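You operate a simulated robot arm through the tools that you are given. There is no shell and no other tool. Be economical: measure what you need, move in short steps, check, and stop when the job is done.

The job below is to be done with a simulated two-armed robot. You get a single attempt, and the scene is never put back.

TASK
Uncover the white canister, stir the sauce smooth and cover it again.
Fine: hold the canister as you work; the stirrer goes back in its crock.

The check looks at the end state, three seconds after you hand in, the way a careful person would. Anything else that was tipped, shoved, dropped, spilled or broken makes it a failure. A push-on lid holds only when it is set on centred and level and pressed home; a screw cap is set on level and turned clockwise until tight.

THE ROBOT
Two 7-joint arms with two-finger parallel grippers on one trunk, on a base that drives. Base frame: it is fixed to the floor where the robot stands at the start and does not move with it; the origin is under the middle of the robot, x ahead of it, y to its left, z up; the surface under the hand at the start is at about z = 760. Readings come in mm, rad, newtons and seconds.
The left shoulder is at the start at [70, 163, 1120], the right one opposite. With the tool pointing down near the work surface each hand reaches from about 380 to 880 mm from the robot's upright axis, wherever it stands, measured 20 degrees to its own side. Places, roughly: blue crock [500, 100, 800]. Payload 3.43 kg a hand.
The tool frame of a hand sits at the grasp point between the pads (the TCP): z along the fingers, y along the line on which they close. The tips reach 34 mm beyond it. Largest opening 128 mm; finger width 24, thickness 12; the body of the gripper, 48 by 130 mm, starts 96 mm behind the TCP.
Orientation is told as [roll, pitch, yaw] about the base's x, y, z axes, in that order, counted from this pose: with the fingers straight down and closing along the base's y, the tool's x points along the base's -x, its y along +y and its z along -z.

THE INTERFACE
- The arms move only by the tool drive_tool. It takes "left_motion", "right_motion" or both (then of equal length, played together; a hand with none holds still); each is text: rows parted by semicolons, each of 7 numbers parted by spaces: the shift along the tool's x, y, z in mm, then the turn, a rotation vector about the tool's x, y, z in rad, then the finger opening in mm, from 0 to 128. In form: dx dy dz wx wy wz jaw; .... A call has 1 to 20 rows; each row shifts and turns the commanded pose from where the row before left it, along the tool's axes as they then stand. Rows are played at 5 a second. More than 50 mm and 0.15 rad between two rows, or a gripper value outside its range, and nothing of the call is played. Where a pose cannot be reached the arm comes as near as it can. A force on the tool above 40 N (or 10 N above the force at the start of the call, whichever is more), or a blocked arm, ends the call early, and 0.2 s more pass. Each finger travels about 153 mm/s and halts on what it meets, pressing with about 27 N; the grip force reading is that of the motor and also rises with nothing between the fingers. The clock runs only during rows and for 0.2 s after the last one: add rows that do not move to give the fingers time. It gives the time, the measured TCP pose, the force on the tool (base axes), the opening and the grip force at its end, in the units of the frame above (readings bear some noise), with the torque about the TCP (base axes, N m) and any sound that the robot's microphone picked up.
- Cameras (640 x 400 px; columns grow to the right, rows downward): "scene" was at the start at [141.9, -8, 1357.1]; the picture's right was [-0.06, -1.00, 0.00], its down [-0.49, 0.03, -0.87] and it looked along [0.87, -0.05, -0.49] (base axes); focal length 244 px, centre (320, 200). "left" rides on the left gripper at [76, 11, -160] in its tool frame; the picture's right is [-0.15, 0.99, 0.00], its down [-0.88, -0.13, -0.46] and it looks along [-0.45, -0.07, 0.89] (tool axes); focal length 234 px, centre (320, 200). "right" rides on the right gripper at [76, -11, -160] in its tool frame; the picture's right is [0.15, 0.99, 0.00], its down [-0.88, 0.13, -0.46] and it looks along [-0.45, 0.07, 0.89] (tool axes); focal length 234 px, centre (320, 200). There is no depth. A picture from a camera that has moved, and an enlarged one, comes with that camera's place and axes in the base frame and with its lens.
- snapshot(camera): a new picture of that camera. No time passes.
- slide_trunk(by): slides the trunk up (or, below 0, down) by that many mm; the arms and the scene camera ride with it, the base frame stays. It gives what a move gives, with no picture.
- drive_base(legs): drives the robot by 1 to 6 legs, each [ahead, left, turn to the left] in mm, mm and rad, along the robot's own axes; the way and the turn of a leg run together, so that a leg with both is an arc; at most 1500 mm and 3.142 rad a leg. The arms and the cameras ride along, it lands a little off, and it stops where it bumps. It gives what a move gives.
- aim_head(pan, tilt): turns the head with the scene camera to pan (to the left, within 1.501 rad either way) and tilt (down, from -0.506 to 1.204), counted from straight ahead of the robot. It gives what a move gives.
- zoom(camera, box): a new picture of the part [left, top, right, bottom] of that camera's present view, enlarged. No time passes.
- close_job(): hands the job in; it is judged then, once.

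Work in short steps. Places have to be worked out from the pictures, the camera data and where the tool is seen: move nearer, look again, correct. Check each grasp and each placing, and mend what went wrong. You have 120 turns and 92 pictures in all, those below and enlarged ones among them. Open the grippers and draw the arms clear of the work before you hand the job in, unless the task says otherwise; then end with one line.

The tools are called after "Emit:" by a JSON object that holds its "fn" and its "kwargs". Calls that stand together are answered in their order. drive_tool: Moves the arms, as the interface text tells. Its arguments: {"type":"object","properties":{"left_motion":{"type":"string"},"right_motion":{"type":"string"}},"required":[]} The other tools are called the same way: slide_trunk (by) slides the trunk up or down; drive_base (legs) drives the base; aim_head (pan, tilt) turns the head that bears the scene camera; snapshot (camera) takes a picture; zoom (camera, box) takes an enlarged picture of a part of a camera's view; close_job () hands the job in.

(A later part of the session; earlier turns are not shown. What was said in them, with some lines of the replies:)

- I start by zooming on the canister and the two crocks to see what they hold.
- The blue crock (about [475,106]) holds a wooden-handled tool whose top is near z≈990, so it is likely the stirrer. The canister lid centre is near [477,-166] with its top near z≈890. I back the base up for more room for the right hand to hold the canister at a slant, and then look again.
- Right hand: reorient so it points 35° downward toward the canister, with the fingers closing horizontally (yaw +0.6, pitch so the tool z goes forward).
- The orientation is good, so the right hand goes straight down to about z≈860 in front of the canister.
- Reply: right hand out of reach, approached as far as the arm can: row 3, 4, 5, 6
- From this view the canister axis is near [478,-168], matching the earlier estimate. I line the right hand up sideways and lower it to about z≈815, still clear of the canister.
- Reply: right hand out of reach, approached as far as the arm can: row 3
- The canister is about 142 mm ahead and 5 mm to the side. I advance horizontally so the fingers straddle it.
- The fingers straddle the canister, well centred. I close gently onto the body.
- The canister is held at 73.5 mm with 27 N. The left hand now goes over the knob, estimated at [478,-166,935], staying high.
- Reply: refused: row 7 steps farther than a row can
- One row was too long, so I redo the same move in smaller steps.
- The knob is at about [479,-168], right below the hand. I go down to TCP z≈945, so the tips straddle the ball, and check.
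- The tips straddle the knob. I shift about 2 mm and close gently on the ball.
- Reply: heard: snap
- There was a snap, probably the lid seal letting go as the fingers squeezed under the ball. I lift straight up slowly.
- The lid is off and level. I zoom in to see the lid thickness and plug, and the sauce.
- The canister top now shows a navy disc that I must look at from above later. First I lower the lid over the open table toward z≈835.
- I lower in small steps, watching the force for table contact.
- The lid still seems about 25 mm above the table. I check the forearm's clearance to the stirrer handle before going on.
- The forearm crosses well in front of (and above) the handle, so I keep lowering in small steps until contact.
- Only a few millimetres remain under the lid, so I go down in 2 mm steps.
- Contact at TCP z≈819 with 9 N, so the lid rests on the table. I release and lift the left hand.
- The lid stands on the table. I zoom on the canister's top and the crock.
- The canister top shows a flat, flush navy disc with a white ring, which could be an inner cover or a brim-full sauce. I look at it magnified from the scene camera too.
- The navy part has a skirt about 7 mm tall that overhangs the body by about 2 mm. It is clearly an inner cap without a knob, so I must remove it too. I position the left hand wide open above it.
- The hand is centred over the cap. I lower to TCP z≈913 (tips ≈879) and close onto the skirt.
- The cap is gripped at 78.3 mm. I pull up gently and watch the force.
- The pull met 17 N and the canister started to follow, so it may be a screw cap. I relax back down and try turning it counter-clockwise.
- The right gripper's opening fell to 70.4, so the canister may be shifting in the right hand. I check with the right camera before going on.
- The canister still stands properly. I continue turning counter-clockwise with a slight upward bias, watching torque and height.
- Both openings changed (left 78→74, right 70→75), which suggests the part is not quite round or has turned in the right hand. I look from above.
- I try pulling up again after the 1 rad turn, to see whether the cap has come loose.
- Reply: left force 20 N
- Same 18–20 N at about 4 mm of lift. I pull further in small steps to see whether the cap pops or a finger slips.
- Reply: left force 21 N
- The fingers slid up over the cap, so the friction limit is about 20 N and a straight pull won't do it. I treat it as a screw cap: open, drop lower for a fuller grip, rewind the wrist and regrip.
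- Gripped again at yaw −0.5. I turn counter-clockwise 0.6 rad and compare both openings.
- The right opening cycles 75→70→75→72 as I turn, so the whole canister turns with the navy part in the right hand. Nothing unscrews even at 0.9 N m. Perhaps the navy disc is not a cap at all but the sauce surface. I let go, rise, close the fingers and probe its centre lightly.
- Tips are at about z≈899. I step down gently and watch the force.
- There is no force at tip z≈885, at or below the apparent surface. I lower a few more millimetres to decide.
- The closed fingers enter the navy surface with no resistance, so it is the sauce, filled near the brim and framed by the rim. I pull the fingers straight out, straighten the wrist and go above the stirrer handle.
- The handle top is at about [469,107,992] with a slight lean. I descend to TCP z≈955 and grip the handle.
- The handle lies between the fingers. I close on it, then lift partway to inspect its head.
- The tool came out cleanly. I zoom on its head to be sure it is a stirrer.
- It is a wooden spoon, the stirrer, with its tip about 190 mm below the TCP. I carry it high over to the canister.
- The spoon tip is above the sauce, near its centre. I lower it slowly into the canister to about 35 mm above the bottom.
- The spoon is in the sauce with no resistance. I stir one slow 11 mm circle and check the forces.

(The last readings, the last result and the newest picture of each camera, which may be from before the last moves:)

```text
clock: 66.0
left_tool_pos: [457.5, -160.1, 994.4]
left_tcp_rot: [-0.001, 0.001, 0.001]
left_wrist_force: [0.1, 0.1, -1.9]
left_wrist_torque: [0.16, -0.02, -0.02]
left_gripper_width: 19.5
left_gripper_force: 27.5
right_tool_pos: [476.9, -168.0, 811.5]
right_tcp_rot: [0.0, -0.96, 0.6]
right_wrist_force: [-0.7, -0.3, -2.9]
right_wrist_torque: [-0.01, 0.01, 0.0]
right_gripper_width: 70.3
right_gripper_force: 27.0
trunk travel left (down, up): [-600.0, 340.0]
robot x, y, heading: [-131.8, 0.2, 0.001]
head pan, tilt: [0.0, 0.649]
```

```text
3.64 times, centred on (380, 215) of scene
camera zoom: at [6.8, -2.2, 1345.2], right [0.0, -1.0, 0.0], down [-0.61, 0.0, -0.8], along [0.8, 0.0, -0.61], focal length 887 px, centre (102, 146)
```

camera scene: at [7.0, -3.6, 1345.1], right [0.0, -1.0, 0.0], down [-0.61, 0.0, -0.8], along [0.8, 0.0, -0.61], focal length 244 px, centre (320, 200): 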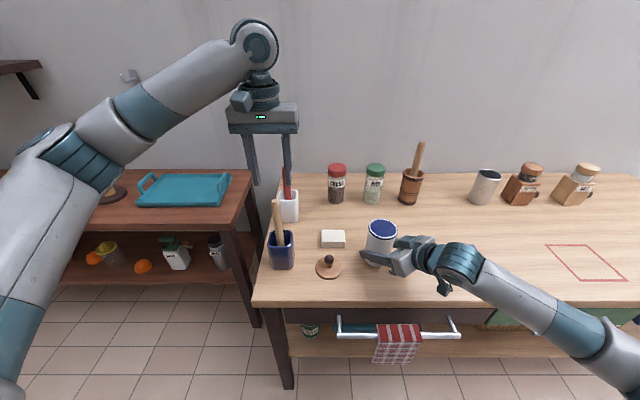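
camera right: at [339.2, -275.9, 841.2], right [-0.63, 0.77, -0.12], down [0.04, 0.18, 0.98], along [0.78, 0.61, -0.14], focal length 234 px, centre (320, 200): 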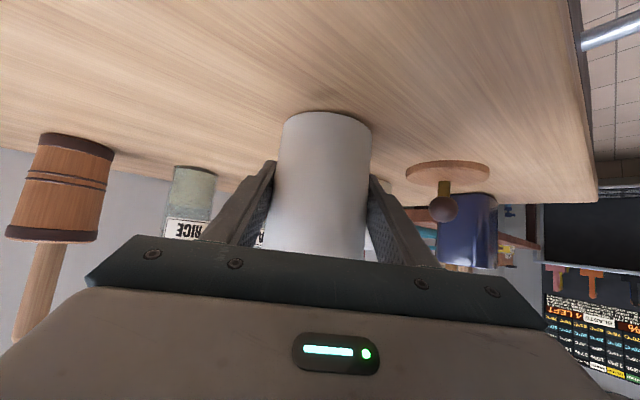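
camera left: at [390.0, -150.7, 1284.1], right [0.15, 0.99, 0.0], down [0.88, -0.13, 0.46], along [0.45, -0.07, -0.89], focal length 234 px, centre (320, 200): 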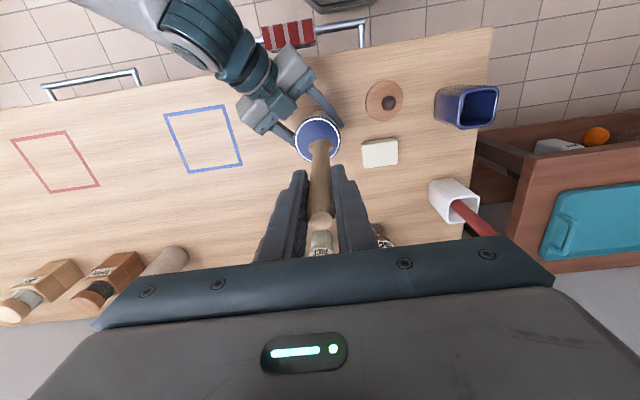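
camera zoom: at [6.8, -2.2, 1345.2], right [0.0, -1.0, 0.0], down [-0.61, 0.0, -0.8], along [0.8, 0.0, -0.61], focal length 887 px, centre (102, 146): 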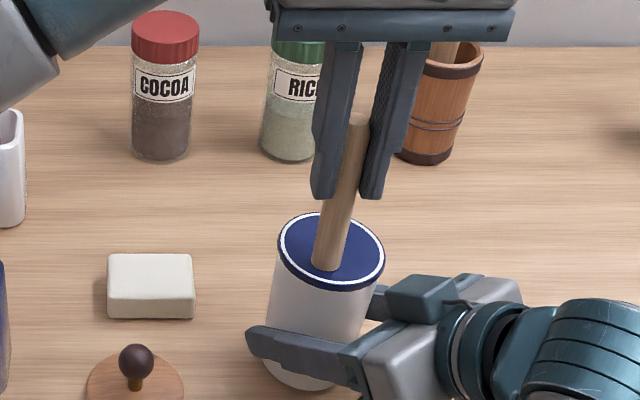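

No contact forces. I continue with several quicker circles a bit deeper.

Emit:
{"fn": "drive_tool", "kwargs": {"left_motion": "0 0 10 0 0 0 8; -5.5 9.53 0 0 0 0 8; -11 0 0 0 0 0 8; -5.5 -9.53 0 0 0 0 8; 5.5 -9.53 0 0 0 0 8; 11 0 0 0 0 0 8; 5.5 9.53 0 0 0 0 8; -5.5 9.53 0 0 0 0 8; -11 0 0 0 0 0 8; -5.5 -9.53 0 0 0 0 8; 5.5 -9.53 0 0 0 0 8; 11 0 0 0 0 0 8; 5.5 9.53 0 0 0 0 8; -5.5 9.53 0 0 0 0 8; -11 0 0 0 0 0 8; -5.5 -9.53 0 0 0 0 8; 5.5 -9.53 0 0 0 0 8; 11 0 0 0 0 0 8; 5.5 9.53 0 0 0 0 8; 0 0 0 0 0 0 8"}}

Emit:
{"fn": "drive_tool", "kwargs": {"left_motion": "0 0 0 0 0 0 8; -5.5 9.53 0 0 0 0 8; -11 0 0 0 0 0 8; -5.5 -9.53 0 0 0 0 8; 5.5 -9.53 0 0 0 0 8; 11 0 0 0 0 0 8; 5.5 9.53 0 0 0 0 8; -5.5 9.53 0 0 0 0 8; -11 0 0 0 0 0 8; -5.5 -9.53 0 0 0 0 8; 5.5 -9.53 0 0 0 0 8; 11 0 0 0 0 0 8; 5.5 9.53 0 0 0 0 8; -5.5 9.53 0 0 0 0 8; -11 0 0 0 0 0 8; -5.5 -9.53 0 0 0 0 8; 5.5 -9.53 0 0 0 0 8; 11 0 0 0 0 0 8; 5.5 9.53 0 0 0 0 8; 0 0 0 0 0 0 8"}}

Emit:
{"fn": "snapshot", "kwargs": {"camera": "left"}}

```text
clock: 70.2
left_tool_pos: [456.6, -161.5, 985.3]
left_tcp_rot: [0.002, 0.0, 0.001]
left_wrist_force: [-0.1, 0.4, -0.9]
left_wrist_torque: [0.19, 0.0, 0.0]
left_gripper_width: 19.6
left_gripper_force: 27.4
right_tool_pos: [476.3, -169.0, 811.8]
right_tcp_rot: [0.001, -0.96, 0.6]
right_wrist_force: [0.7, -0.6, -3.2]
right_wrist_torque: [-0.04, 0.01, -0.02]
right_gripper_width: 70.1
right_gripper_force: 27.2
trunk travel left (down, up): [-600.0, 340.0]
robot x, y, heading: [-130.2, -0.6, 0.006]
head pan, tilt: [0.0, 0.649]
```

```text
clock: 74.4
left_tool_pos: [456.2, -161.3, 986.7]
left_tcp_rot: [0.0, 0.001, 0.0]
left_wrist_force: [0.2, -0.2, -0.7]
left_wrist_torque: [-0.15, -0.01, -0.02]
left_gripper_width: 19.2
left_gripper_force: 27.6
right_tool_pos: [476.0, -166.6, 810.9]
right_tcp_rot: [0.001, -0.96, 0.602]
right_wrist_force: [0.1, 0.7, -2.3]
right_wrist_torque: [0.03, 0.05, 0.01]
right_gripper_width: 69.9
right_gripper_force: 26.9
trunk travel left (down, up): [-600.0, 340.0]
robot x, y, heading: [-134.8, -2.7, 0.0]
head pan, tilt: [0.0, 0.649]
```

```text
25 pictures are left
camera left: at [381.8, -150.3, 1145.1], right [0.15, 0.99, 0.0], down [0.88, -0.13, 0.45], along [0.45, -0.07, -0.89], focal length 234 px, centre (320, 200)
```

left: 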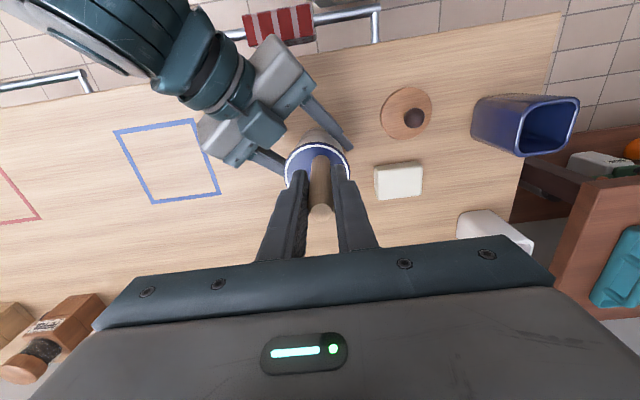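

Seven circles are done without contact. I centre the spoon and lift it straight out, pausing above the canister to drip and look.

Emit:
{"fn": "drive_tool", "kwargs": {"left_motion": "-11 0 0 0 0 0 8; 0 0 -15 0 0 0 8; 0 0 -20 0 0 0 8; 0 0 -20 0 0 0 8; 0 0 -20 0 0 0 8; 0 0 -20 0 0 0 8; 0 0 -20 0 0 0 8; 0 0 -20 0 0 0 8; 0 0 0 0 0 0 8; 0 0 0 0 0 0 8; 0 0 0 0 0 0 8; 0 0 0 0 0 0 8; 0 0 0 0 0 0 8; 0 0 0 0 0 0 8; 0 0 0 0 0 0 8"}}

Emit:
{"fn": "zoom", "kwargs": {"camera": "scene", "box": [330, 120, 430, 270]}}

```text
clock: 77.6
left_tool_pos: [467.1, -161.2, 1120.8]
left_tcp_rot: [0.0, 0.0, 0.001]
left_wrist_force: [0.7, 0.1, -0.2]
left_wrist_torque: [-0.01, -0.01, 0.01]
left_gripper_width: 19.0
left_gripper_force: 26.6
right_tool_pos: [476.1, -167.4, 811.9]
right_tcp_rot: [0.003, -0.96, 0.6]
right_wrist_force: [-0.7, 0.2, -4.1]
right_wrist_torque: [0.05, -0.01, 0.0]
right_gripper_width: 70.0
right_gripper_force: 26.9
trunk travel left (down, up): [-600.0, 340.0]
robot x, y, heading: [-130.8, -4.5, 0.006]
head pan, tilt: [0.0, 0.649]
```

```text
2.67 times, centred on (380, 195) of scene
camera zoom: at [6.7, -2.5, 1345.2], right [0.0, -1.0, 0.0], down [-0.6, 0.0, -0.8], along [0.8, 0.0, -0.6], focal length 651 px, centre (160, 213)
```

zoom: 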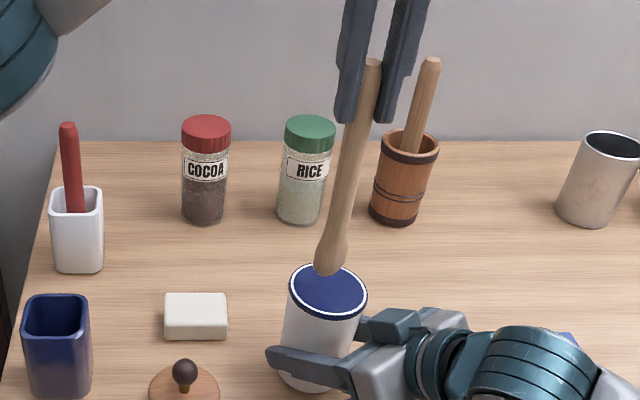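

The spoon is clean and the sauce surface is intact. I carry it back over the blue crock at the same height as before.

Emit:
{"fn": "drive_tool", "kwargs": {"left_motion": "0 20 -5 0 0 0 8; 0 38 0 0 0 0 8; 0 38 0 0 0 0 8; 0 38 0 0 0 0 8; 0 38 0 0 0 0 8; 0 38 0 0 0 0 8; 0 38 0 0 0 0 8; 0 20 0 0 0 0 8; 0 0 0 0 0 0 8; 0 0 0 0 0 0 8"}}

Emit:
{"fn": "zoom", "kwargs": {"camera": "scene", "box": [220, 120, 360, 280]}}

Emit:
{"fn": "zoom", "kwargs": {"camera": "left", "box": [250, 60, 390, 240]}}

```text
clock: 79.8
left_tool_pos: [466.5, 107.3, 1126.8]
left_tcp_rot: [-0.001, 0.0, -0.001]
left_wrist_force: [-0.1, 0.5, -0.8]
left_wrist_torque: [-0.03, 0.0, 0.03]
left_gripper_width: 19.0
left_gripper_force: 27.0
right_tool_pos: [476.9, -168.3, 812.2]
right_tcp_rot: [0.001, -0.959, 0.6]
right_wrist_force: [0.6, -0.8, -2.3]
right_wrist_torque: [-0.01, 0.02, 0.0]
right_gripper_width: 69.8
right_gripper_force: 27.1
trunk travel left (down, up): [-600.0, 340.0]
robot x, y, heading: [-135.0, -5.9, 0.002]
head pan, tilt: [0.0, 0.649]
```

```text
2.50 times, centred on (290, 200) of scene
camera zoom: at [6.7, -2.1, 1345.2], right [0.0, -1.0, 0.0], down [-0.6, 0.0, -0.8], along [0.8, 0.0, -0.6], focal length 610 px, centre (395, 200)
```

zoom: 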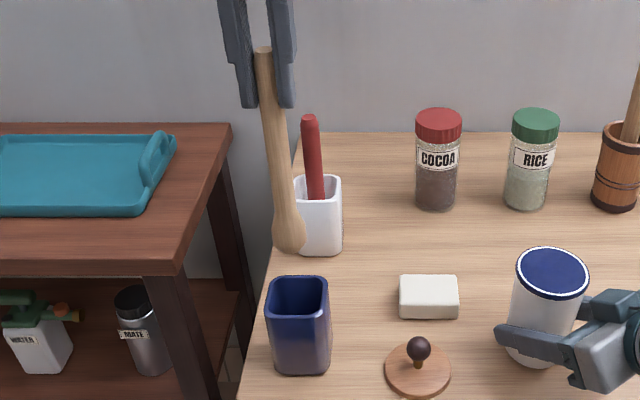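

```text
2.22 times, centred on (320, 150) of left
camera zoom: at [391.9, 118.3, 1287.2], right [0.15, 0.99, 0.0], down [0.88, -0.13, 0.46], along [0.45, -0.07, -0.89], focal length 520 px, centre (320, 311)
```

zoom: 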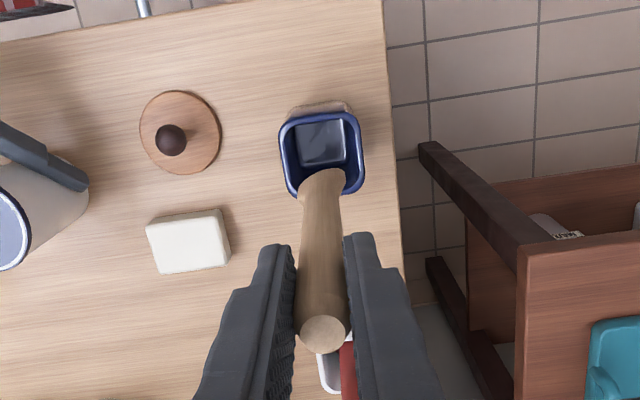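

The spoon tip lines up with the crock opening (both near [468,106]). I lower it with moderate steps.

Emit:
{"fn": "drive_tool", "kwargs": {"left_motion": "0 0 25 0 0 0 8; 0 0 25 0 0 0 8; 0 0 20 0 0 0 8; 0 0 10 0 0 0 8; 0 0 10 0 0 0 8; 0 0 10 0 0 0 8; 0 0 10 0 0 0 8; 0 0 0 0 0 0 8"}}

Emit:
{"fn": "zoom", "kwargs": {"camera": "scene", "box": [240, 150, 340, 280]}}

```text
clock: 81.6
left_tool_pos: [468.0, 106.4, 1016.5]
left_tcp_rot: [0.001, 0.0, 0.0]
left_wrist_force: [0.2, -0.6, -1.2]
left_wrist_torque: [0.04, -0.01, 0.02]
left_gripper_width: 19.4
left_gripper_force: 27.2
right_tool_pos: [475.8, -168.0, 812.0]
right_tcp_rot: [0.001, -0.96, 0.601]
right_wrist_force: [0.5, -0.1, -3.3]
right_wrist_torque: [-0.02, 0.0, -0.01]
right_gripper_width: 69.8
right_gripper_force: 27.0
trunk travel left (down, up): [-600.0, 340.0]
robot x, y, heading: [-130.4, 1.0, 0.004]
head pan, tilt: [0.0, 0.649]
```

```text
3.08 times, centred on (290, 215) of scene
camera zoom: at [6.7, -2.4, 1345.2], right [0.0, -1.0, 0.0], down [-0.6, 0.0, -0.8], along [0.8, 0.0, -0.6], focal length 751 px, centre (412, 154)
```

zoom: 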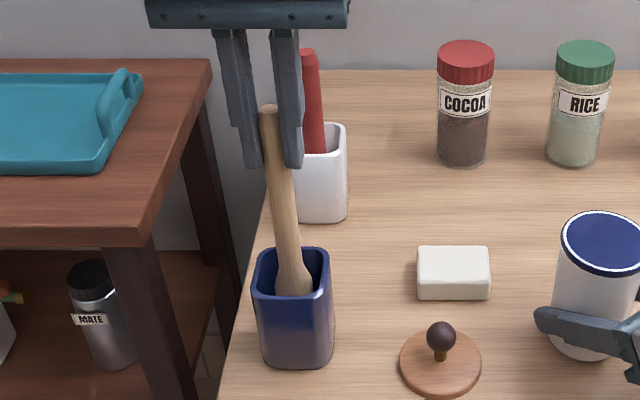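

The head is inside the crock with no force. I lower to the original depth (TCP ≈957), release and rise.

Emit:
{"fn": "drive_tool", "kwargs": {"left_motion": "0 0 15 0 0 0 8; 0 0 15 0 0 0 8; 0 0 15 0 0 0 8; 0 0 8 0 0 0 8; 0 0 5 0 0 0 8; 0 0 2 0 0 0 8; 0 0 0 0 0 0 8"}}

Emit:
{"fn": "drive_tool", "kwargs": {"left_motion": "0 0 0 0 0 0 24; 0 0 0 0 0 0 32; 0 0 0 0 0 0 50; 0 0 0 0 0 0 60; 0 0 -20 0 0 0 60; 0 0 -40 0 0 0 60; 0 0 -40 0 0 0 60; 0 0 -30 0 0 0 60; 0 0 0 0 0 0 60"}}

Emit:
{"fn": "zoom", "kwargs": {"camera": "scene", "box": [240, 150, 440, 290]}}

```text
clock: 83.2
left_tool_pos: [465.6, 105.9, 958.0]
left_tcp_rot: [0.001, -0.003, 0.0]
left_wrist_force: [0.7, -1.3, 25.6]
left_wrist_torque: [-0.2, -0.29, -0.02]
left_gripper_width: 19.4
left_gripper_force: 26.4
right_tool_pos: [474.2, -168.8, 813.1]
right_tcp_rot: [0.001, -0.96, 0.599]
right_wrist_force: [0.1, -0.3, -2.7]
right_wrist_torque: [-0.02, 0.03, 0.04]
right_gripper_width: 70.1
right_gripper_force: 27.0
trunk travel left (down, up): [-600.0, 340.0]
robot x, y, heading: [-133.4, 0.6, -0.002]
head pan, tilt: [0.0, 0.649]
```

```text
clock: 85.2
left_tool_pos: [468.1, 105.2, 1084.7]
left_tcp_rot: [0.002, 0.002, 0.001]
left_wrist_force: [0.0, -0.1, 0.1]
left_wrist_torque: [0.01, -0.01, -0.01]
left_gripper_width: 59.6
left_gripper_force: 0.0
right_tool_pos: [477.2, -167.1, 812.3]
right_tcp_rot: [0.001, -0.96, 0.6]
right_wrist_force: [0.7, 0.0, -3.2]
right_wrist_torque: [0.0, 0.0, -0.03]
right_gripper_width: 70.0
right_gripper_force: 26.7
trunk travel left (down, up): [-600.0, 340.0]
robot x, y, heading: [-128.9, -4.4, 0.003]
head pan, tilt: [0.0, 0.649]
```

```text
2.86 times, centred on (340, 220) of scene
camera zoom: at [7.2, -2.2, 1345.1], right [0.0, -1.0, 0.0], down [-0.61, 0.0, -0.8], along [0.8, 0.0, -0.61], focal length 697 px, centre (263, 143)
```

zoom: 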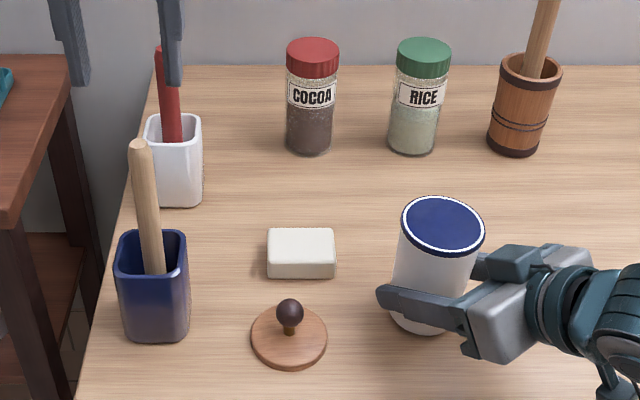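

The stirrer is back in its crock. I move over the lid's knob with the left hand and look.

Emit:
{"fn": "drive_tool", "kwargs": {"left_motion": "5.5 -33 0 0 0 0 60; 5.5 -33 0 0 0 0 60; 5.5 -33 0 0 0 0 60; 5.5 -32 0 0 0 0 60; 0 0 40 0 0 0 60; 0 0 40 0 0 0 60; 0 0 40 0 0 0 60; 0 0 40 0 0 0 60; 0 0 40 0 0 0 60; 0 0 0 0 0 0 60"}}

Emit:
{"fn": "zoom", "kwargs": {"camera": "left", "box": [230, 80, 410, 260]}}

```text
clock: 87.4
left_tool_pos: [446.2, -25.0, 884.7]
left_tcp_rot: [0.0, 0.0, -0.001]
left_wrist_force: [-0.1, 1.2, 0.0]
left_wrist_torque: [-0.02, 0.0, 0.02]
left_gripper_width: 60.1
left_gripper_force: 0.1
right_tool_pos: [475.4, -168.5, 811.5]
right_tcp_rot: [0.001, -0.96, 0.601]
right_wrist_force: [0.6, -0.5, -3.2]
right_wrist_torque: [0.01, 0.01, 0.04]
right_gripper_width: 69.9
right_gripper_force: 26.9
trunk travel left (down, up): [-600.0, 340.0]
robot x, y, heading: [-126.4, -1.2, 0.003]
head pan, tilt: [0.0, 0.649]
```

```text
2.22 times, centred on (320, 170) of left
camera zoom: at [370.9, -14.3, 1043.9], right [0.15, 0.99, 0.0], down [0.88, -0.13, 0.46], along [0.45, -0.07, -0.89], focal length 520 px, centre (320, 267)
```

zoom: 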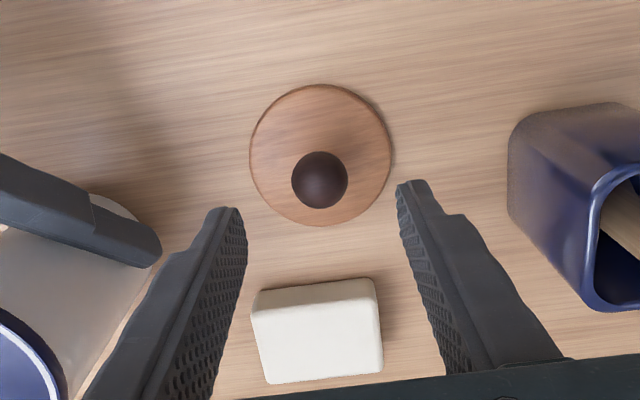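

The knob is centred between the fingers. I descend to z≈819 and grip it as before.

Emit:
{"fn": "drive_tool", "kwargs": {"left_motion": "0.5 0 25 0 0 0 60; 0.5 -0.5 25 0 0 0 60; 0 0 15 0 0 0 60; 0 0 0 0 0 0 45; 0 0 0 0 0 0 35; 0 0 0 0 0 0 28; 0 0 0 0 0 0 20; 0 0 0 0 0 0 12; 0 0 0 0 0 0 12"}}

Emit:
{"fn": "drive_tool", "kwargs": {"left_motion": "0 0 -15 0 0 0 12; 0 0 -30 0 0 0 12; 0 0 -40 0 0 0 12; 0 0 -40 0 0 0 12; 0 0 -40 0 0 0 12; 0 0 0 0 0 0 12"}}

Emit:
{"fn": "zoom", "kwargs": {"camera": "scene", "box": [260, 140, 440, 280]}}

```text
clock: 89.4
left_tool_pos: [444.4, -24.9, 821.0]
left_tcp_rot: [0.0, 0.0, 0.0]
left_wrist_force: [-0.7, 0.5, 0.4]
left_wrist_torque: [0.02, -0.03, -0.01]
left_gripper_width: 26.3
left_gripper_force: 27.2
right_tool_pos: [476.7, -168.3, 812.0]
right_tcp_rot: [0.002, -0.958, 0.6]
right_wrist_force: [-0.4, 0.7, -2.8]
right_wrist_torque: [-0.03, -0.03, -0.02]
right_gripper_width: 69.8
right_gripper_force: 27.2
trunk travel left (down, up): [-600.0, 340.0]
robot x, y, heading: [-132.7, -0.3, 0.001]
head pan, tilt: [0.0, 0.649]
```

```text
clock: 90.8
left_tool_pos: [444.5, -25.0, 985.9]
left_tcp_rot: [-0.003, 0.002, -0.001]
left_wrist_force: [0.3, -0.4, -0.2]
left_wrist_torque: [-0.03, 0.04, 0.0]
left_gripper_width: 26.3
left_gripper_force: 26.8
right_tool_pos: [476.8, -169.2, 810.5]
right_tcp_rot: [0.001, -0.96, 0.6]
right_wrist_force: [0.0, 0.0, -2.5]
right_wrist_torque: [0.0, 0.03, 0.0]
right_gripper_width: 70.1
right_gripper_force: 27.4
trunk travel left (down, up): [-600.0, 340.0]
robot x, y, heading: [-129.5, -0.2, 0.008]
head pan, tilt: [0.0, 0.649]
```

```text
2.86 times, centred on (350, 210) of scene
camera zoom: at [7.4, -2.3, 1345.1], right [0.0, -1.0, 0.0], down [-0.61, 0.0, -0.8], along [0.8, 0.0, -0.61], focal length 697 px, centre (234, 171)
```

zoom: 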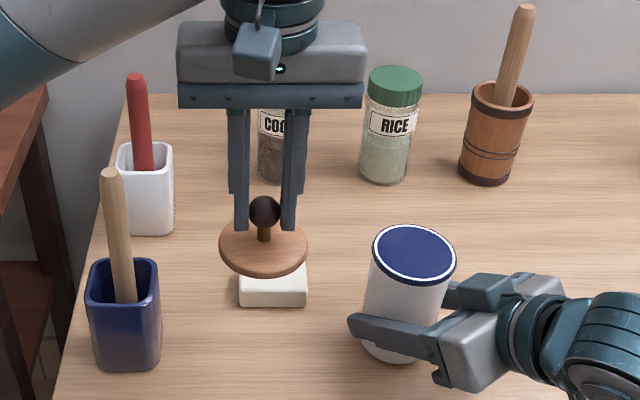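

The lid is held level. Before placing, I re-measure the rim position with the same high zoom as before to detect any shift.

Emit:
{"fn": "zoom", "kwargs": {"camera": "scene", "box": [356, 212, 406, 250]}}

Emit:
{"fn": "zoom", "kwargs": {"camera": "left", "box": [20, 120, 320, 300]}}

```text
10.53 times, centred on (381, 231) of scene
camera zoom: at [7.4, -2.3, 1345.1], right [0.0, -1.0, 0.0], down [-0.61, 0.0, -0.8], along [0.8, 0.0, -0.61], focal length 2569 px, centre (-322, -126)
```

zoom: 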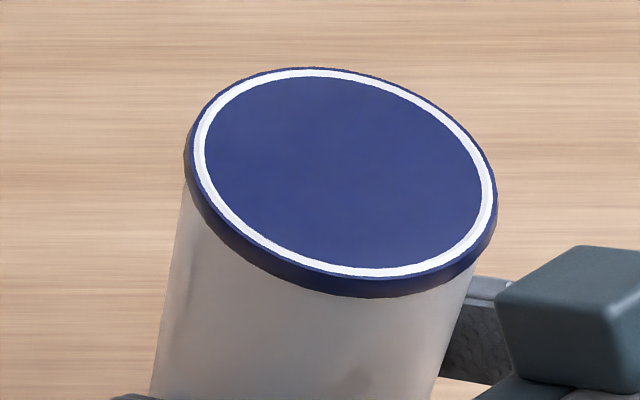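

```text
2.13 times, centred on (170, 210) of left
camera zoom: at [370.0, -13.4, 1145.7], right [0.15, 0.99, 0.0], down [0.88, -0.13, 0.45], along [0.45, -0.07, -0.89], focal length 500 px, centre (640, 179)
```

zoom: 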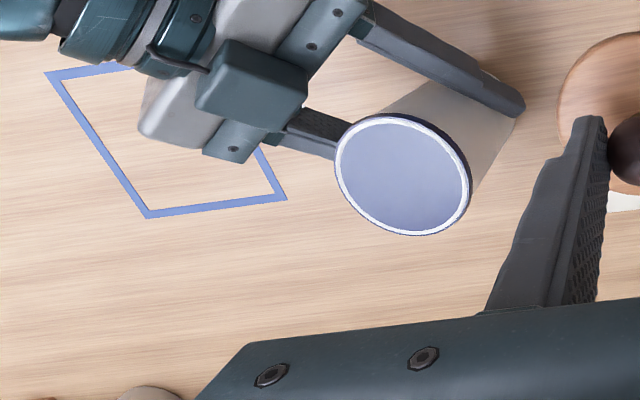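

Compared with before, the rim is about 3 mm higher and tilted around 2°. The right wrist also carries −3 N, so my pulling lifted the canister slightly in the grip. I lower the right hand in 1 mm steps until the canister touches the table.

Emit:
{"fn": "drive_tool", "kwargs": {"right_motion": "0.82 0 0.57 0 0 0 55; 0.82 0 0.57 0 0 0 55; 0 0 0 0 0 0 55"}}

Emit:
{"fn": "drive_tool", "kwargs": {"right_motion": "0.82 0 0.57 0 0 0 55; 0 0 0 0 0 0 55; 0 0 0 0 0 0 55"}}

```text
clock: 91.6
left_tool_pos: [444.8, -24.8, 985.5]
left_tcp_rot: [0.001, -0.001, 0.001]
left_wrist_force: [0.2, 0.3, -0.1]
left_wrist_torque: [0.02, -0.02, 0.02]
left_gripper_width: 26.4
left_gripper_force: 27.1
right_tool_pos: [477.3, -166.9, 809.4]
right_tcp_rot: [0.001, -0.96, 0.6]
right_wrist_force: [-0.1, 0.2, -3.2]
right_wrist_torque: [-0.03, 0.02, -0.02]
right_gripper_width: 70.0
right_gripper_force: 26.9
trunk travel left (down, up): [-600.0, 340.0]
robot x, y, heading: [-136.5, 1.1, 0.001]
head pan, tilt: [0.0, 0.649]
```

```text
clock: 92.4
left_tool_pos: [444.7, -23.9, 987.2]
left_tcp_rot: [0.0, -0.002, 0.001]
left_wrist_force: [0.4, 0.4, -0.8]
left_wrist_torque: [-0.01, 0.03, -0.02]
left_gripper_width: 26.4
left_gripper_force: 26.7
right_tool_pos: [476.7, -167.6, 809.3]
right_tcp_rot: [0.001, -0.96, 0.601]
right_wrist_force: [0.4, -0.7, -2.4]
right_wrist_torque: [-0.03, 0.02, -0.02]
right_gripper_width: 70.1
right_gripper_force: 27.2
trunk travel left (down, up): [-600.0, 340.0]
robot x, y, heading: [-129.7, -1.2, -0.001]
head pan, tilt: [0.0, 0.649]
```

Still hanging (−2.4 N), so I lower a bit more.

Emit:
{"fn": "drive_tool", "kwargs": {"right_motion": "0.82 0 0.57 0 0 0 55; 0 0 0 0 0 0 55; 0 0 0 0 0 0 55"}}

Emit:
{"fn": "drive_tool", "kwargs": {"right_motion": "0.82 0 0.57 0 0 0 55; 0 0 0 0 0 0 55; 0 0 0 0 0 0 55"}}

Emit:
{"fn": "zoom", "kwargs": {"camera": "scene", "box": [356, 212, 406, 275]}}

```text
clock: 93.2
left_tool_pos: [444.6, -24.5, 986.2]
left_tcp_rot: [0.0, 0.001, -0.001]
left_wrist_force: [-0.3, -0.5, -0.6]
left_wrist_torque: [0.0, 0.0, -0.01]
left_gripper_width: 26.1
left_gripper_force: 26.2
right_tool_pos: [477.1, -168.0, 807.5]
right_tcp_rot: [0.002, -0.96, 0.6]
right_wrist_force: [0.4, -0.4, -3.4]
right_wrist_torque: [-0.02, 0.01, 0.02]
right_gripper_width: 70.1
right_gripper_force: 26.7
trunk travel left (down, up): [-600.0, 340.0]
robot x, y, heading: [-132.3, -1.0, 0.002]
head pan, tilt: [0.0, 0.649]
```

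```text
clock: 94.0
left_tool_pos: [444.1, -24.2, 986.4]
left_tcp_rot: [0.0, 0.002, 0.0]
left_wrist_force: [-1.1, -0.7, -0.2]
left_wrist_torque: [0.01, -0.01, 0.02]
left_gripper_width: 26.0
left_gripper_force: 27.1
right_tool_pos: [478.1, -168.2, 807.2]
right_tcp_rot: [0.001, -0.96, 0.602]
right_wrist_force: [-1.1, 0.3, -0.9]
right_wrist_torque: [-0.05, 0.05, 0.0]
right_gripper_width: 70.0
right_gripper_force: 26.5
trunk travel left (down, up): [-600.0, 340.0]
robot x, y, heading: [-134.1, -1.3, 0.005]
head pan, tilt: [0.0, 0.649]
```

```text
6.35 times, centred on (381, 244) of scene
camera zoom: at [6.6, -2.4, 1345.2], right [0.0, -1.0, 0.0], down [-0.6, 0.0, -0.8], along [0.8, 0.0, -0.6], focal length 1549 px, centre (-67, -76)
```

zoom: 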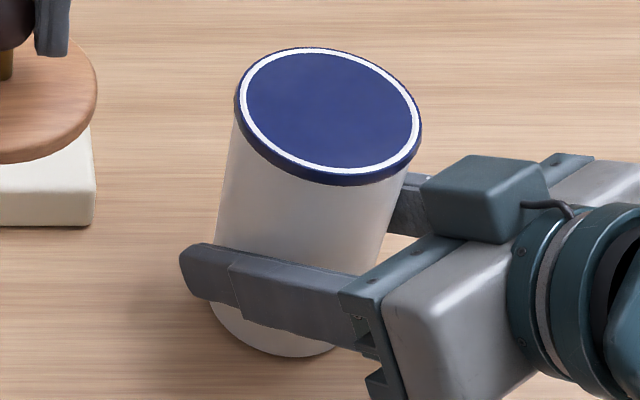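

The weight is now mostly taken by the table. I open the right jaw briefly so the canister settles flat, then regrip.

Emit:
{"fn": "drive_tool", "kwargs": {"right_motion": "0.4 0 0.3 0 0 0 55; 0 0 0 0 0 0 72; 0 0 0 0 0 0 78; 0 0 0 0 0 0 84; 0 0 0 0 0 0 84; 0 0 0 0 0 0 84"}}

Emit:
{"fn": "zoom", "kwargs": {"camera": "scene", "box": [356, 212, 406, 275]}}

```text
clock: 95.4
left_tool_pos: [445.2, -24.4, 986.9]
left_tcp_rot: [0.0, 0.002, -0.001]
left_wrist_force: [0.0, -0.2, 0.0]
left_wrist_torque: [-0.01, -0.02, 0.01]
left_gripper_width: 26.2
left_gripper_force: 27.4
right_tool_pos: [477.8, -166.8, 806.3]
right_tcp_rot: [0.0, -0.959, 0.601]
right_wrist_force: [-0.6, -0.1, 0.7]
right_wrist_torque: [0.01, 0.02, 0.0]
right_gripper_width: 84.3
right_gripper_force: 0.1
trunk travel left (down, up): [-600.0, 340.0]
robot x, y, heading: [-132.7, 0.4, -0.002]
head pan, tilt: [0.0, 0.649]
```

```text
6.35 times, centred on (381, 244) of scene
camera zoom: at [6.4, -2.3, 1345.2], right [0.0, -1.0, 0.0], down [-0.6, 0.0, -0.8], along [0.8, 0.0, -0.6], focal length 1549 px, centre (-67, -76)
```

zoom: 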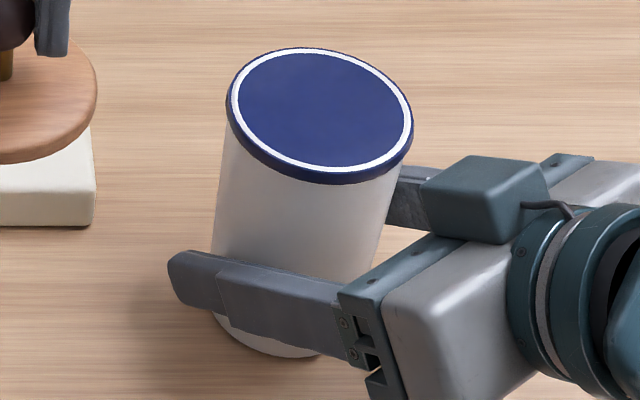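

The canister now stands level, about 3 mm to +y of where it was. I shift the right hand 3.5 mm sideways to match and regrip gently.

Emit:
{"fn": "drive_tool", "kwargs": {"right_motion": "0 1.8 0 0 0 0 84; 0 1.7 0 0 0 0 84; 0 0 0 0 0 0 79; 0 0 0 0 0 0 76; 0 0 0 0 0 0 74; 0 0 0 0 0 0 71; 0 0 0 0 0 0 66; 0 0 0 0 0 0 55; 0 0 0 0 0 0 55"}}

Emit:
{"fn": "zoom", "kwargs": {"camera": "scene", "box": [356, 212, 406, 275]}}

```text
clock: 97.4
left_tool_pos: [445.2, -24.5, 986.6]
left_tcp_rot: [0.0, 0.0, -0.001]
left_wrist_force: [-0.3, -0.5, -1.0]
left_wrist_torque: [-0.02, 0.0, 0.0]
left_gripper_width: 26.1
left_gripper_force: 26.8
right_tool_pos: [476.0, -164.2, 806.5]
right_tcp_rot: [0.0, -0.96, 0.599]
right_wrist_force: [1.7, -1.2, 0.1]
right_wrist_torque: [-0.05, -0.06, -0.05]
right_gripper_width: 70.0
right_gripper_force: 27.1
trunk travel left (down, up): [-600.0, 340.0]
robot x, y, heading: [-132.0, 1.1, 0.004]
head pan, tilt: [0.0, 0.649]
```

```text
6.35 times, centred on (381, 244) of scene
camera zoom: at [6.5, -2.4, 1345.2], right [0.0, -1.0, 0.0], down [-0.6, 0.0, -0.8], along [0.8, 0.0, -0.6], focal length 1549 px, centre (-67, -76)
```

zoom: 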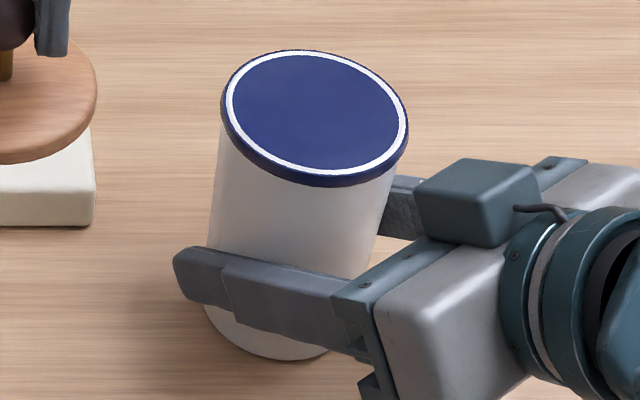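

By comparing images, the canister centre is now about [477,-162]. I bring the lid above it, adjusted for the regrip offset, and stop about 10 mm above the rim to check alignment.

Emit:
{"fn": "drive_tool", "kwargs": {"left_motion": "-8 -34 0 0 0 0 12; -8 -34.5 0 0 0 0 12; -8 -34.5 0 0 0 0 12; -7.4 -34.4 0 0 0 0 12; 0 0 15 0 0 0 12; 0 0 10 0 0 0 12; 0 0 0 0 0 0 12; 0 0 0 0 0 0 12"}}

Emit:
{"fn": "zoom", "kwargs": {"camera": "scene", "box": [350, 195, 410, 255]}}

Emit:
{"fn": "zoom", "kwargs": {"camera": "left", "box": [250, 100, 390, 220]}}

```text
clock: 99.2
left_tool_pos: [474.4, -161.4, 961.6]
left_tcp_rot: [0.001, 0.0, 0.001]
left_wrist_force: [0.6, 0.5, -0.3]
left_wrist_torque: [-0.05, 0.01, -0.01]
left_gripper_width: 26.0
left_gripper_force: 26.9
right_tool_pos: [475.5, -163.7, 807.3]
right_tcp_rot: [-0.001, -0.959, 0.6]
right_wrist_force: [0.9, -0.4, 0.8]
right_wrist_torque: [-0.12, -0.13, 0.01]
right_gripper_width: 69.5
right_gripper_force: 26.6
trunk travel left (down, up): [-600.0, 340.0]
robot x, y, heading: [-128.7, -1.3, 0.003]
head pan, tilt: [0.0, 0.649]
```

```text
6.67 times, centred on (380, 225) of scene
camera zoom: at [6.5, -2.4, 1345.2], right [0.0, -1.0, 0.0], down [-0.6, 0.0, -0.8], along [0.8, 0.0, -0.6], focal length 1627 px, centre (-80, 33)
```

zoom: 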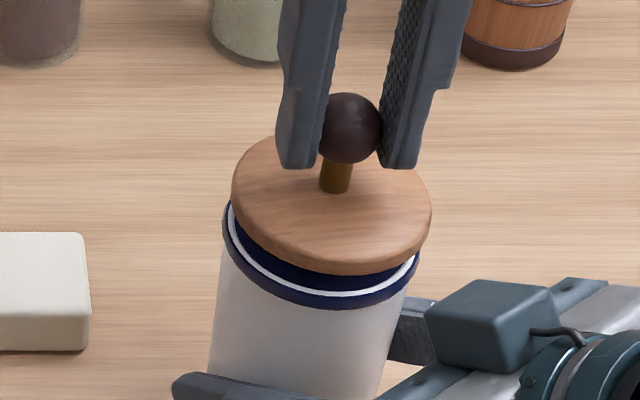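

```text
3.33 times, centred on (320, 160) of left
camera zoom: at [399.6, -150.9, 1120.4], right [0.15, 0.99, 0.0], down [0.88, -0.13, 0.46], along [0.45, -0.07, -0.89], focal length 781 px, centre (320, 333)
```

zoom: 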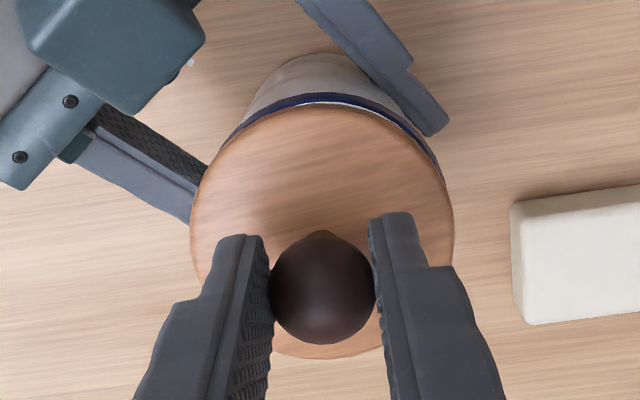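

The lid is aligned in x and about 1.5 mm off in y. I correct that and lower it gently onto the rim.

Emit:
{"fn": "drive_tool", "kwargs": {"left_motion": "0 1.5 0 0 0 0 12; 0 0 4 0 0 0 12; 0 0 4 0 0 0 12; 0 0 3 0 0 0 12; 0 0 2 0 0 0 12; 0 0 0 0 0 0 12"}}

Emit:
{"fn": "drive_tool", "kwargs": {"left_motion": "0 0 1.5 0 0 0 12; 0 0 1.5 0 0 0 12; 0 0 0 0 0 0 12"}}

Emit:
{"fn": "zoom", "kwargs": {"camera": "scene", "box": [350, 195, 410, 255]}}

```text
clock: 100.6
left_tool_pos: [476.4, -160.7, 946.6]
left_tcp_rot: [-0.001, 0.0, -0.001]
left_wrist_force: [-0.8, -1.1, -0.6]
left_wrist_torque: [0.01, 0.02, -0.02]
left_gripper_width: 26.3
left_gripper_force: 27.1
right_tool_pos: [474.9, -163.9, 806.8]
right_tcp_rot: [0.0, -0.959, 0.6]
right_wrist_force: [1.6, -0.3, 1.4]
right_wrist_torque: [-0.12, -0.12, 0.04]
right_gripper_width: 69.8
right_gripper_force: 26.9
trunk travel left (down, up): [-600.0, 340.0]
robot x, y, heading: [-128.2, 3.0, -0.004]
head pan, tilt: [0.0, 0.649]
```

```text
clock: 101.4
left_tool_pos: [475.5, -160.9, 948.3]
left_tcp_rot: [-0.003, -0.003, -0.001]
left_wrist_force: [0.7, -5.0, 32.1]
left_wrist_torque: [0.16, -0.11, -0.12]
left_gripper_width: 26.2
left_gripper_force: 27.1
right_tool_pos: [474.6, -163.1, 806.2]
right_tcp_rot: [0.0, -0.959, 0.6]
right_wrist_force: [10.2, 4.0, -7.3]
right_wrist_torque: [-0.45, -0.36, -0.11]
right_gripper_width: 69.8
right_gripper_force: 26.7
trunk travel left (down, up): [-600.0, 340.0]
robot x, y, heading: [-132.7, -0.7, 0.006]
head pan, tilt: [0.0, 0.649]
heard: snap
```

```text
6.67 times, centred on (380, 225) of scene
camera zoom: at [5.4, -1.9, 1345.6], right [0.0, -1.0, 0.0], down [-0.6, 0.0, -0.8], along [0.8, 0.0, -0.6], focal length 1627 px, centre (-80, 33)
```

zoom: 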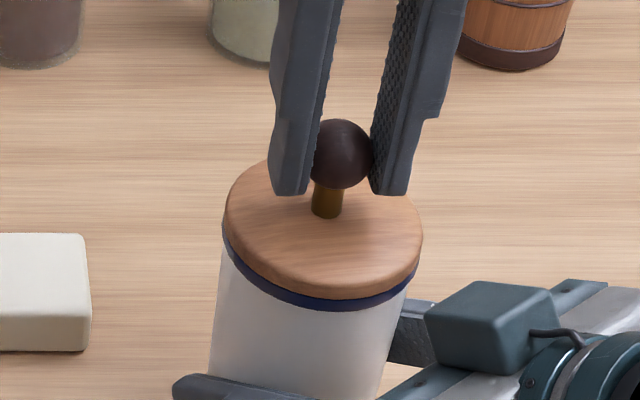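

The lid snapped home at about 32 N, level and centred. I open the left fingers and rise clear.

Emit:
{"fn": "drive_tool", "kwargs": {"left_motion": "0 0 -0.5 0 0 0 32; 0 0 0 0 0 0 45; 0 0 0 0 0 0 60; 0 0 0 0 0 0 70; 0 0 -20 0 0 0 70; 0 0 -40 0 0 0 70; 0 0 -40 0 0 0 70; 0 0 -40 0 0 0 70; 0 0 0 0 0 0 70"}}

Emit:
{"fn": "zoom", "kwargs": {"camera": "scene", "box": [330, 195, 430, 275]}}

```text
clock: 103.4
left_tool_pos: [476.8, -161.0, 1087.8]
left_tcp_rot: [0.001, -0.001, 0.0]
left_wrist_force: [0.6, 0.1, -0.3]
left_wrist_torque: [-0.01, 0.0, 0.01]
left_gripper_width: 70.1
left_gripper_force: 0.0
right_tool_pos: [475.4, -163.6, 807.9]
right_tcp_rot: [0.0, -0.959, 0.601]
right_wrist_force: [-0.5, -0.4, 0.0]
right_wrist_torque: [0.04, 0.02, 0.02]
right_gripper_width: 69.7
right_gripper_force: 26.8
trunk travel left (down, up): [-600.0, 340.0]
robot x, y, heading: [-132.7, -1.0, 0.001]
head pan, tilt: [0.0, 0.649]
```

```text
5.00 times, centred on (380, 235) of scene
camera zoom: at [6.6, -2.4, 1345.2], right [0.0, -1.0, 0.0], down [-0.6, 0.0, -0.8], along [0.8, 0.0, -0.6], focal length 1220 px, centre (20, 25)
```

zoom: 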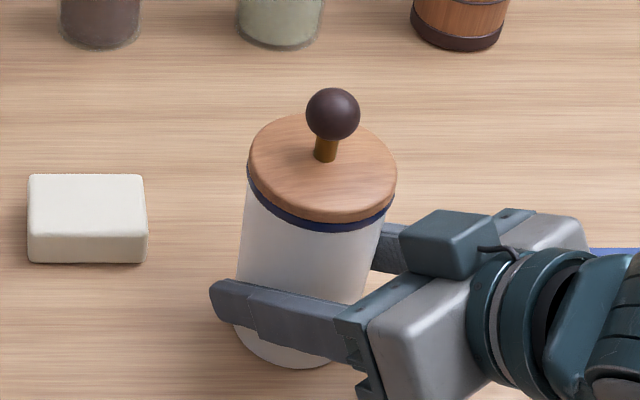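

The lid sits flush. I release the canister with the right hand and withdraw straight back; the left hand rises meanwhile.

Emit:
{"fn": "drive_tool", "kwargs": {"right_motion": "0 0 0 0 0 0 72; 0 0 0 0 0 0 80; 0 0 0 0 0 0 95; 0 0 0 0 0 0 110; 0 0 0 0 0 0 110; 16.1 0 -22.9 0 0 0 110; 16.1 0 -22.9 0 0 0 110; 16.1 0 -22.9 0 0 0 110; 16.1 0 -22.9 0 0 0 110; 16.1 0 -22.9 0 0 0 110; 0 0 0 0 0 0 110", "left_motion": "0 0 0 0 0 0 70; 0 0 -30 0 0 0 70; 0 0 -30 0 0 0 70; 0 0 -30 0 0 0 70; 0 0 -30 0 0 0 70; 0 0 -20 0 0 0 70; 0 35 0 0 0 0 70; 0 35 0 0 0 0 70; 0 35 0 0 0 0 70; 0 35 0 0 0 0 70; 0 0 0 0 0 0 70"}}

Emit:
{"fn": "snapshot", "kwargs": {"camera": "scene"}}

```text
clock: 105.8
left_tool_pos: [475.4, -23.1, 1225.1]
left_tcp_rot: [0.002, 0.0, -0.001]
left_wrist_force: [-0.3, -0.7, 0.3]
left_wrist_torque: [0.02, 0.01, 0.0]
left_gripper_width: 70.1
left_gripper_force: 0.0
right_tool_pos: [358.7, -244.9, 805.7]
right_tcp_rot: [0.002, -0.961, 0.598]
right_wrist_force: [0.3, 0.1, 0.0]
right_wrist_torque: [-0.01, -0.04, -0.01]
right_gripper_width: 110.0
right_gripper_force: 0.1
trunk travel left (down, up): [-600.0, 340.0]
robot x, y, heading: [-132.3, -2.1, -0.002]
head pan, tilt: [0.0, 0.649]
```

```text
8 pictures are left
camera scene: at [6.9, -3.8, 1345.2], right [0.0, -1.0, 0.0], down [-0.61, 0.0, -0.8], along [0.8, 0.0, -0.61], focal length 244 px, centre (320, 200)
```

scene: 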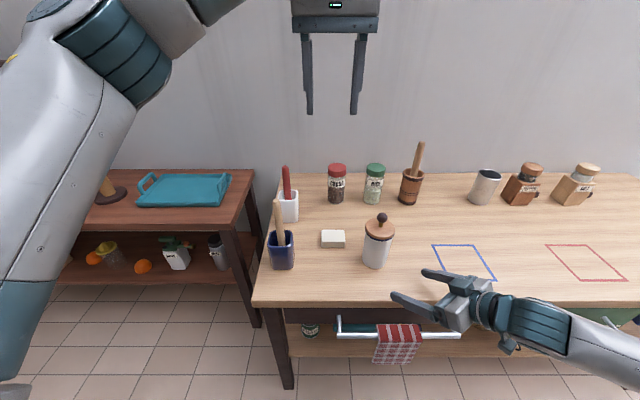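

Everything stands in place. I raise the right hand away from the table and take a last close look.

Emit:
{"fn": "drive_tool", "kwargs": {"right_motion": "-24.6 0 -17.2 0 0 0 110; -24.6 0 -17.2 0 0 0 110; -24.6 0 -17.2 0 0 0 110; -24.6 0 -17.2 0 0 0 110; -24.6 0 -17.2 0 0 0 110; -24.6 0 -17.2 0 0 0 110; 0 0 0 0 0 0 110"}}

Emit:
{"fn": "zoom", "kwargs": {"camera": "scene", "box": [250, 160, 440, 280]}}

Emit:
{"fn": "zoom", "kwargs": {"camera": "scene", "box": [350, 205, 410, 275]}}

```text
clock: 107.4
left_tool_pos: [475.9, -21.9, 1226.5]
left_tcp_rot: [0.0, 0.001, 0.0]
left_wrist_force: [-0.3, -0.1, -0.1]
left_wrist_torque: [0.04, 0.0, 0.02]
left_gripper_width: 70.1
left_gripper_force: 0.0
right_tool_pos: [383.8, -254.7, 979.1]
right_tcp_rot: [0.003, -0.962, 0.601]
right_wrist_force: [-0.7, -0.9, 0.6]
right_wrist_torque: [0.03, -0.01, -0.01]
right_gripper_width: 110.2
right_gripper_force: 0.0
right hand out of reach, approached as far as the arm can: row 2, 3, 4, 5, 6
trunk travel left (down, up): [-600.0, 340.0]
robot x, y, heading: [-134.0, -0.6, 0.002]
head pan, tilt: [0.0, 0.649]
```

```text
3.33 times, centred on (345, 220) of scene
camera zoom: at [6.4, -2.6, 1345.2], right [0.0, -1.0, 0.0], down [-0.6, 0.0, -0.8], along [0.8, 0.0, -0.6], focal length 813 px, centre (237, 133)
```

zoom: 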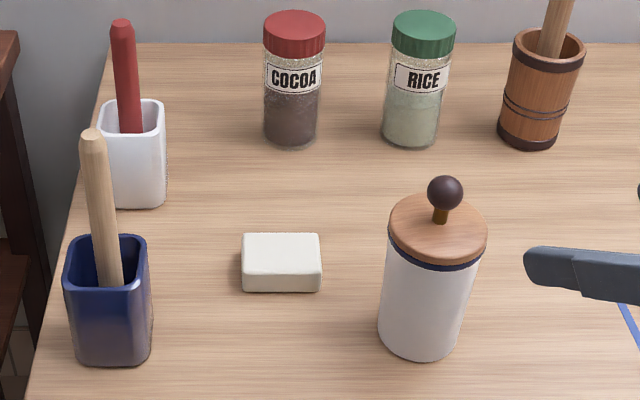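

```text
5.71 times, centred on (380, 240) of scene
camera zoom: at [6.4, -2.6, 1345.2], right [0.0, -1.0, 0.0], down [-0.6, 0.0, -0.8], along [0.8, 0.0, -0.6], focal length 1394 px, centre (-23, -29)
```

zoom: 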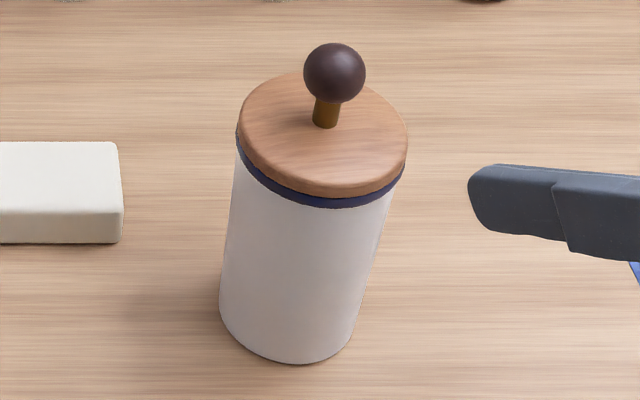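

The canister is covered, level and upright, the stirrer is in the blue crock, both hands are open and clear, and nothing else has moved. I hand the job in.

Emit:
{"fn": "close_job", "kwargs": {}}

```text
The job is handed in.
```

I uncovered the white canister, stirred the sauce and pressed the lid back on until it snapped. The stirrer is back in the blue crock and the job is handed in. The sauce surface looked the same before and after stirring, so I could not see from the pictures that it got smoother. I also took the navy sauce surface for a second cap at first: I pulled and twisted at the rim, which turned the canister and lifted it slightly in the right hand, and dipped closed fingers a few millimetres into the sauce. I set the canister down flat again before covering it, and it now stands level a few millimetres from where it was.
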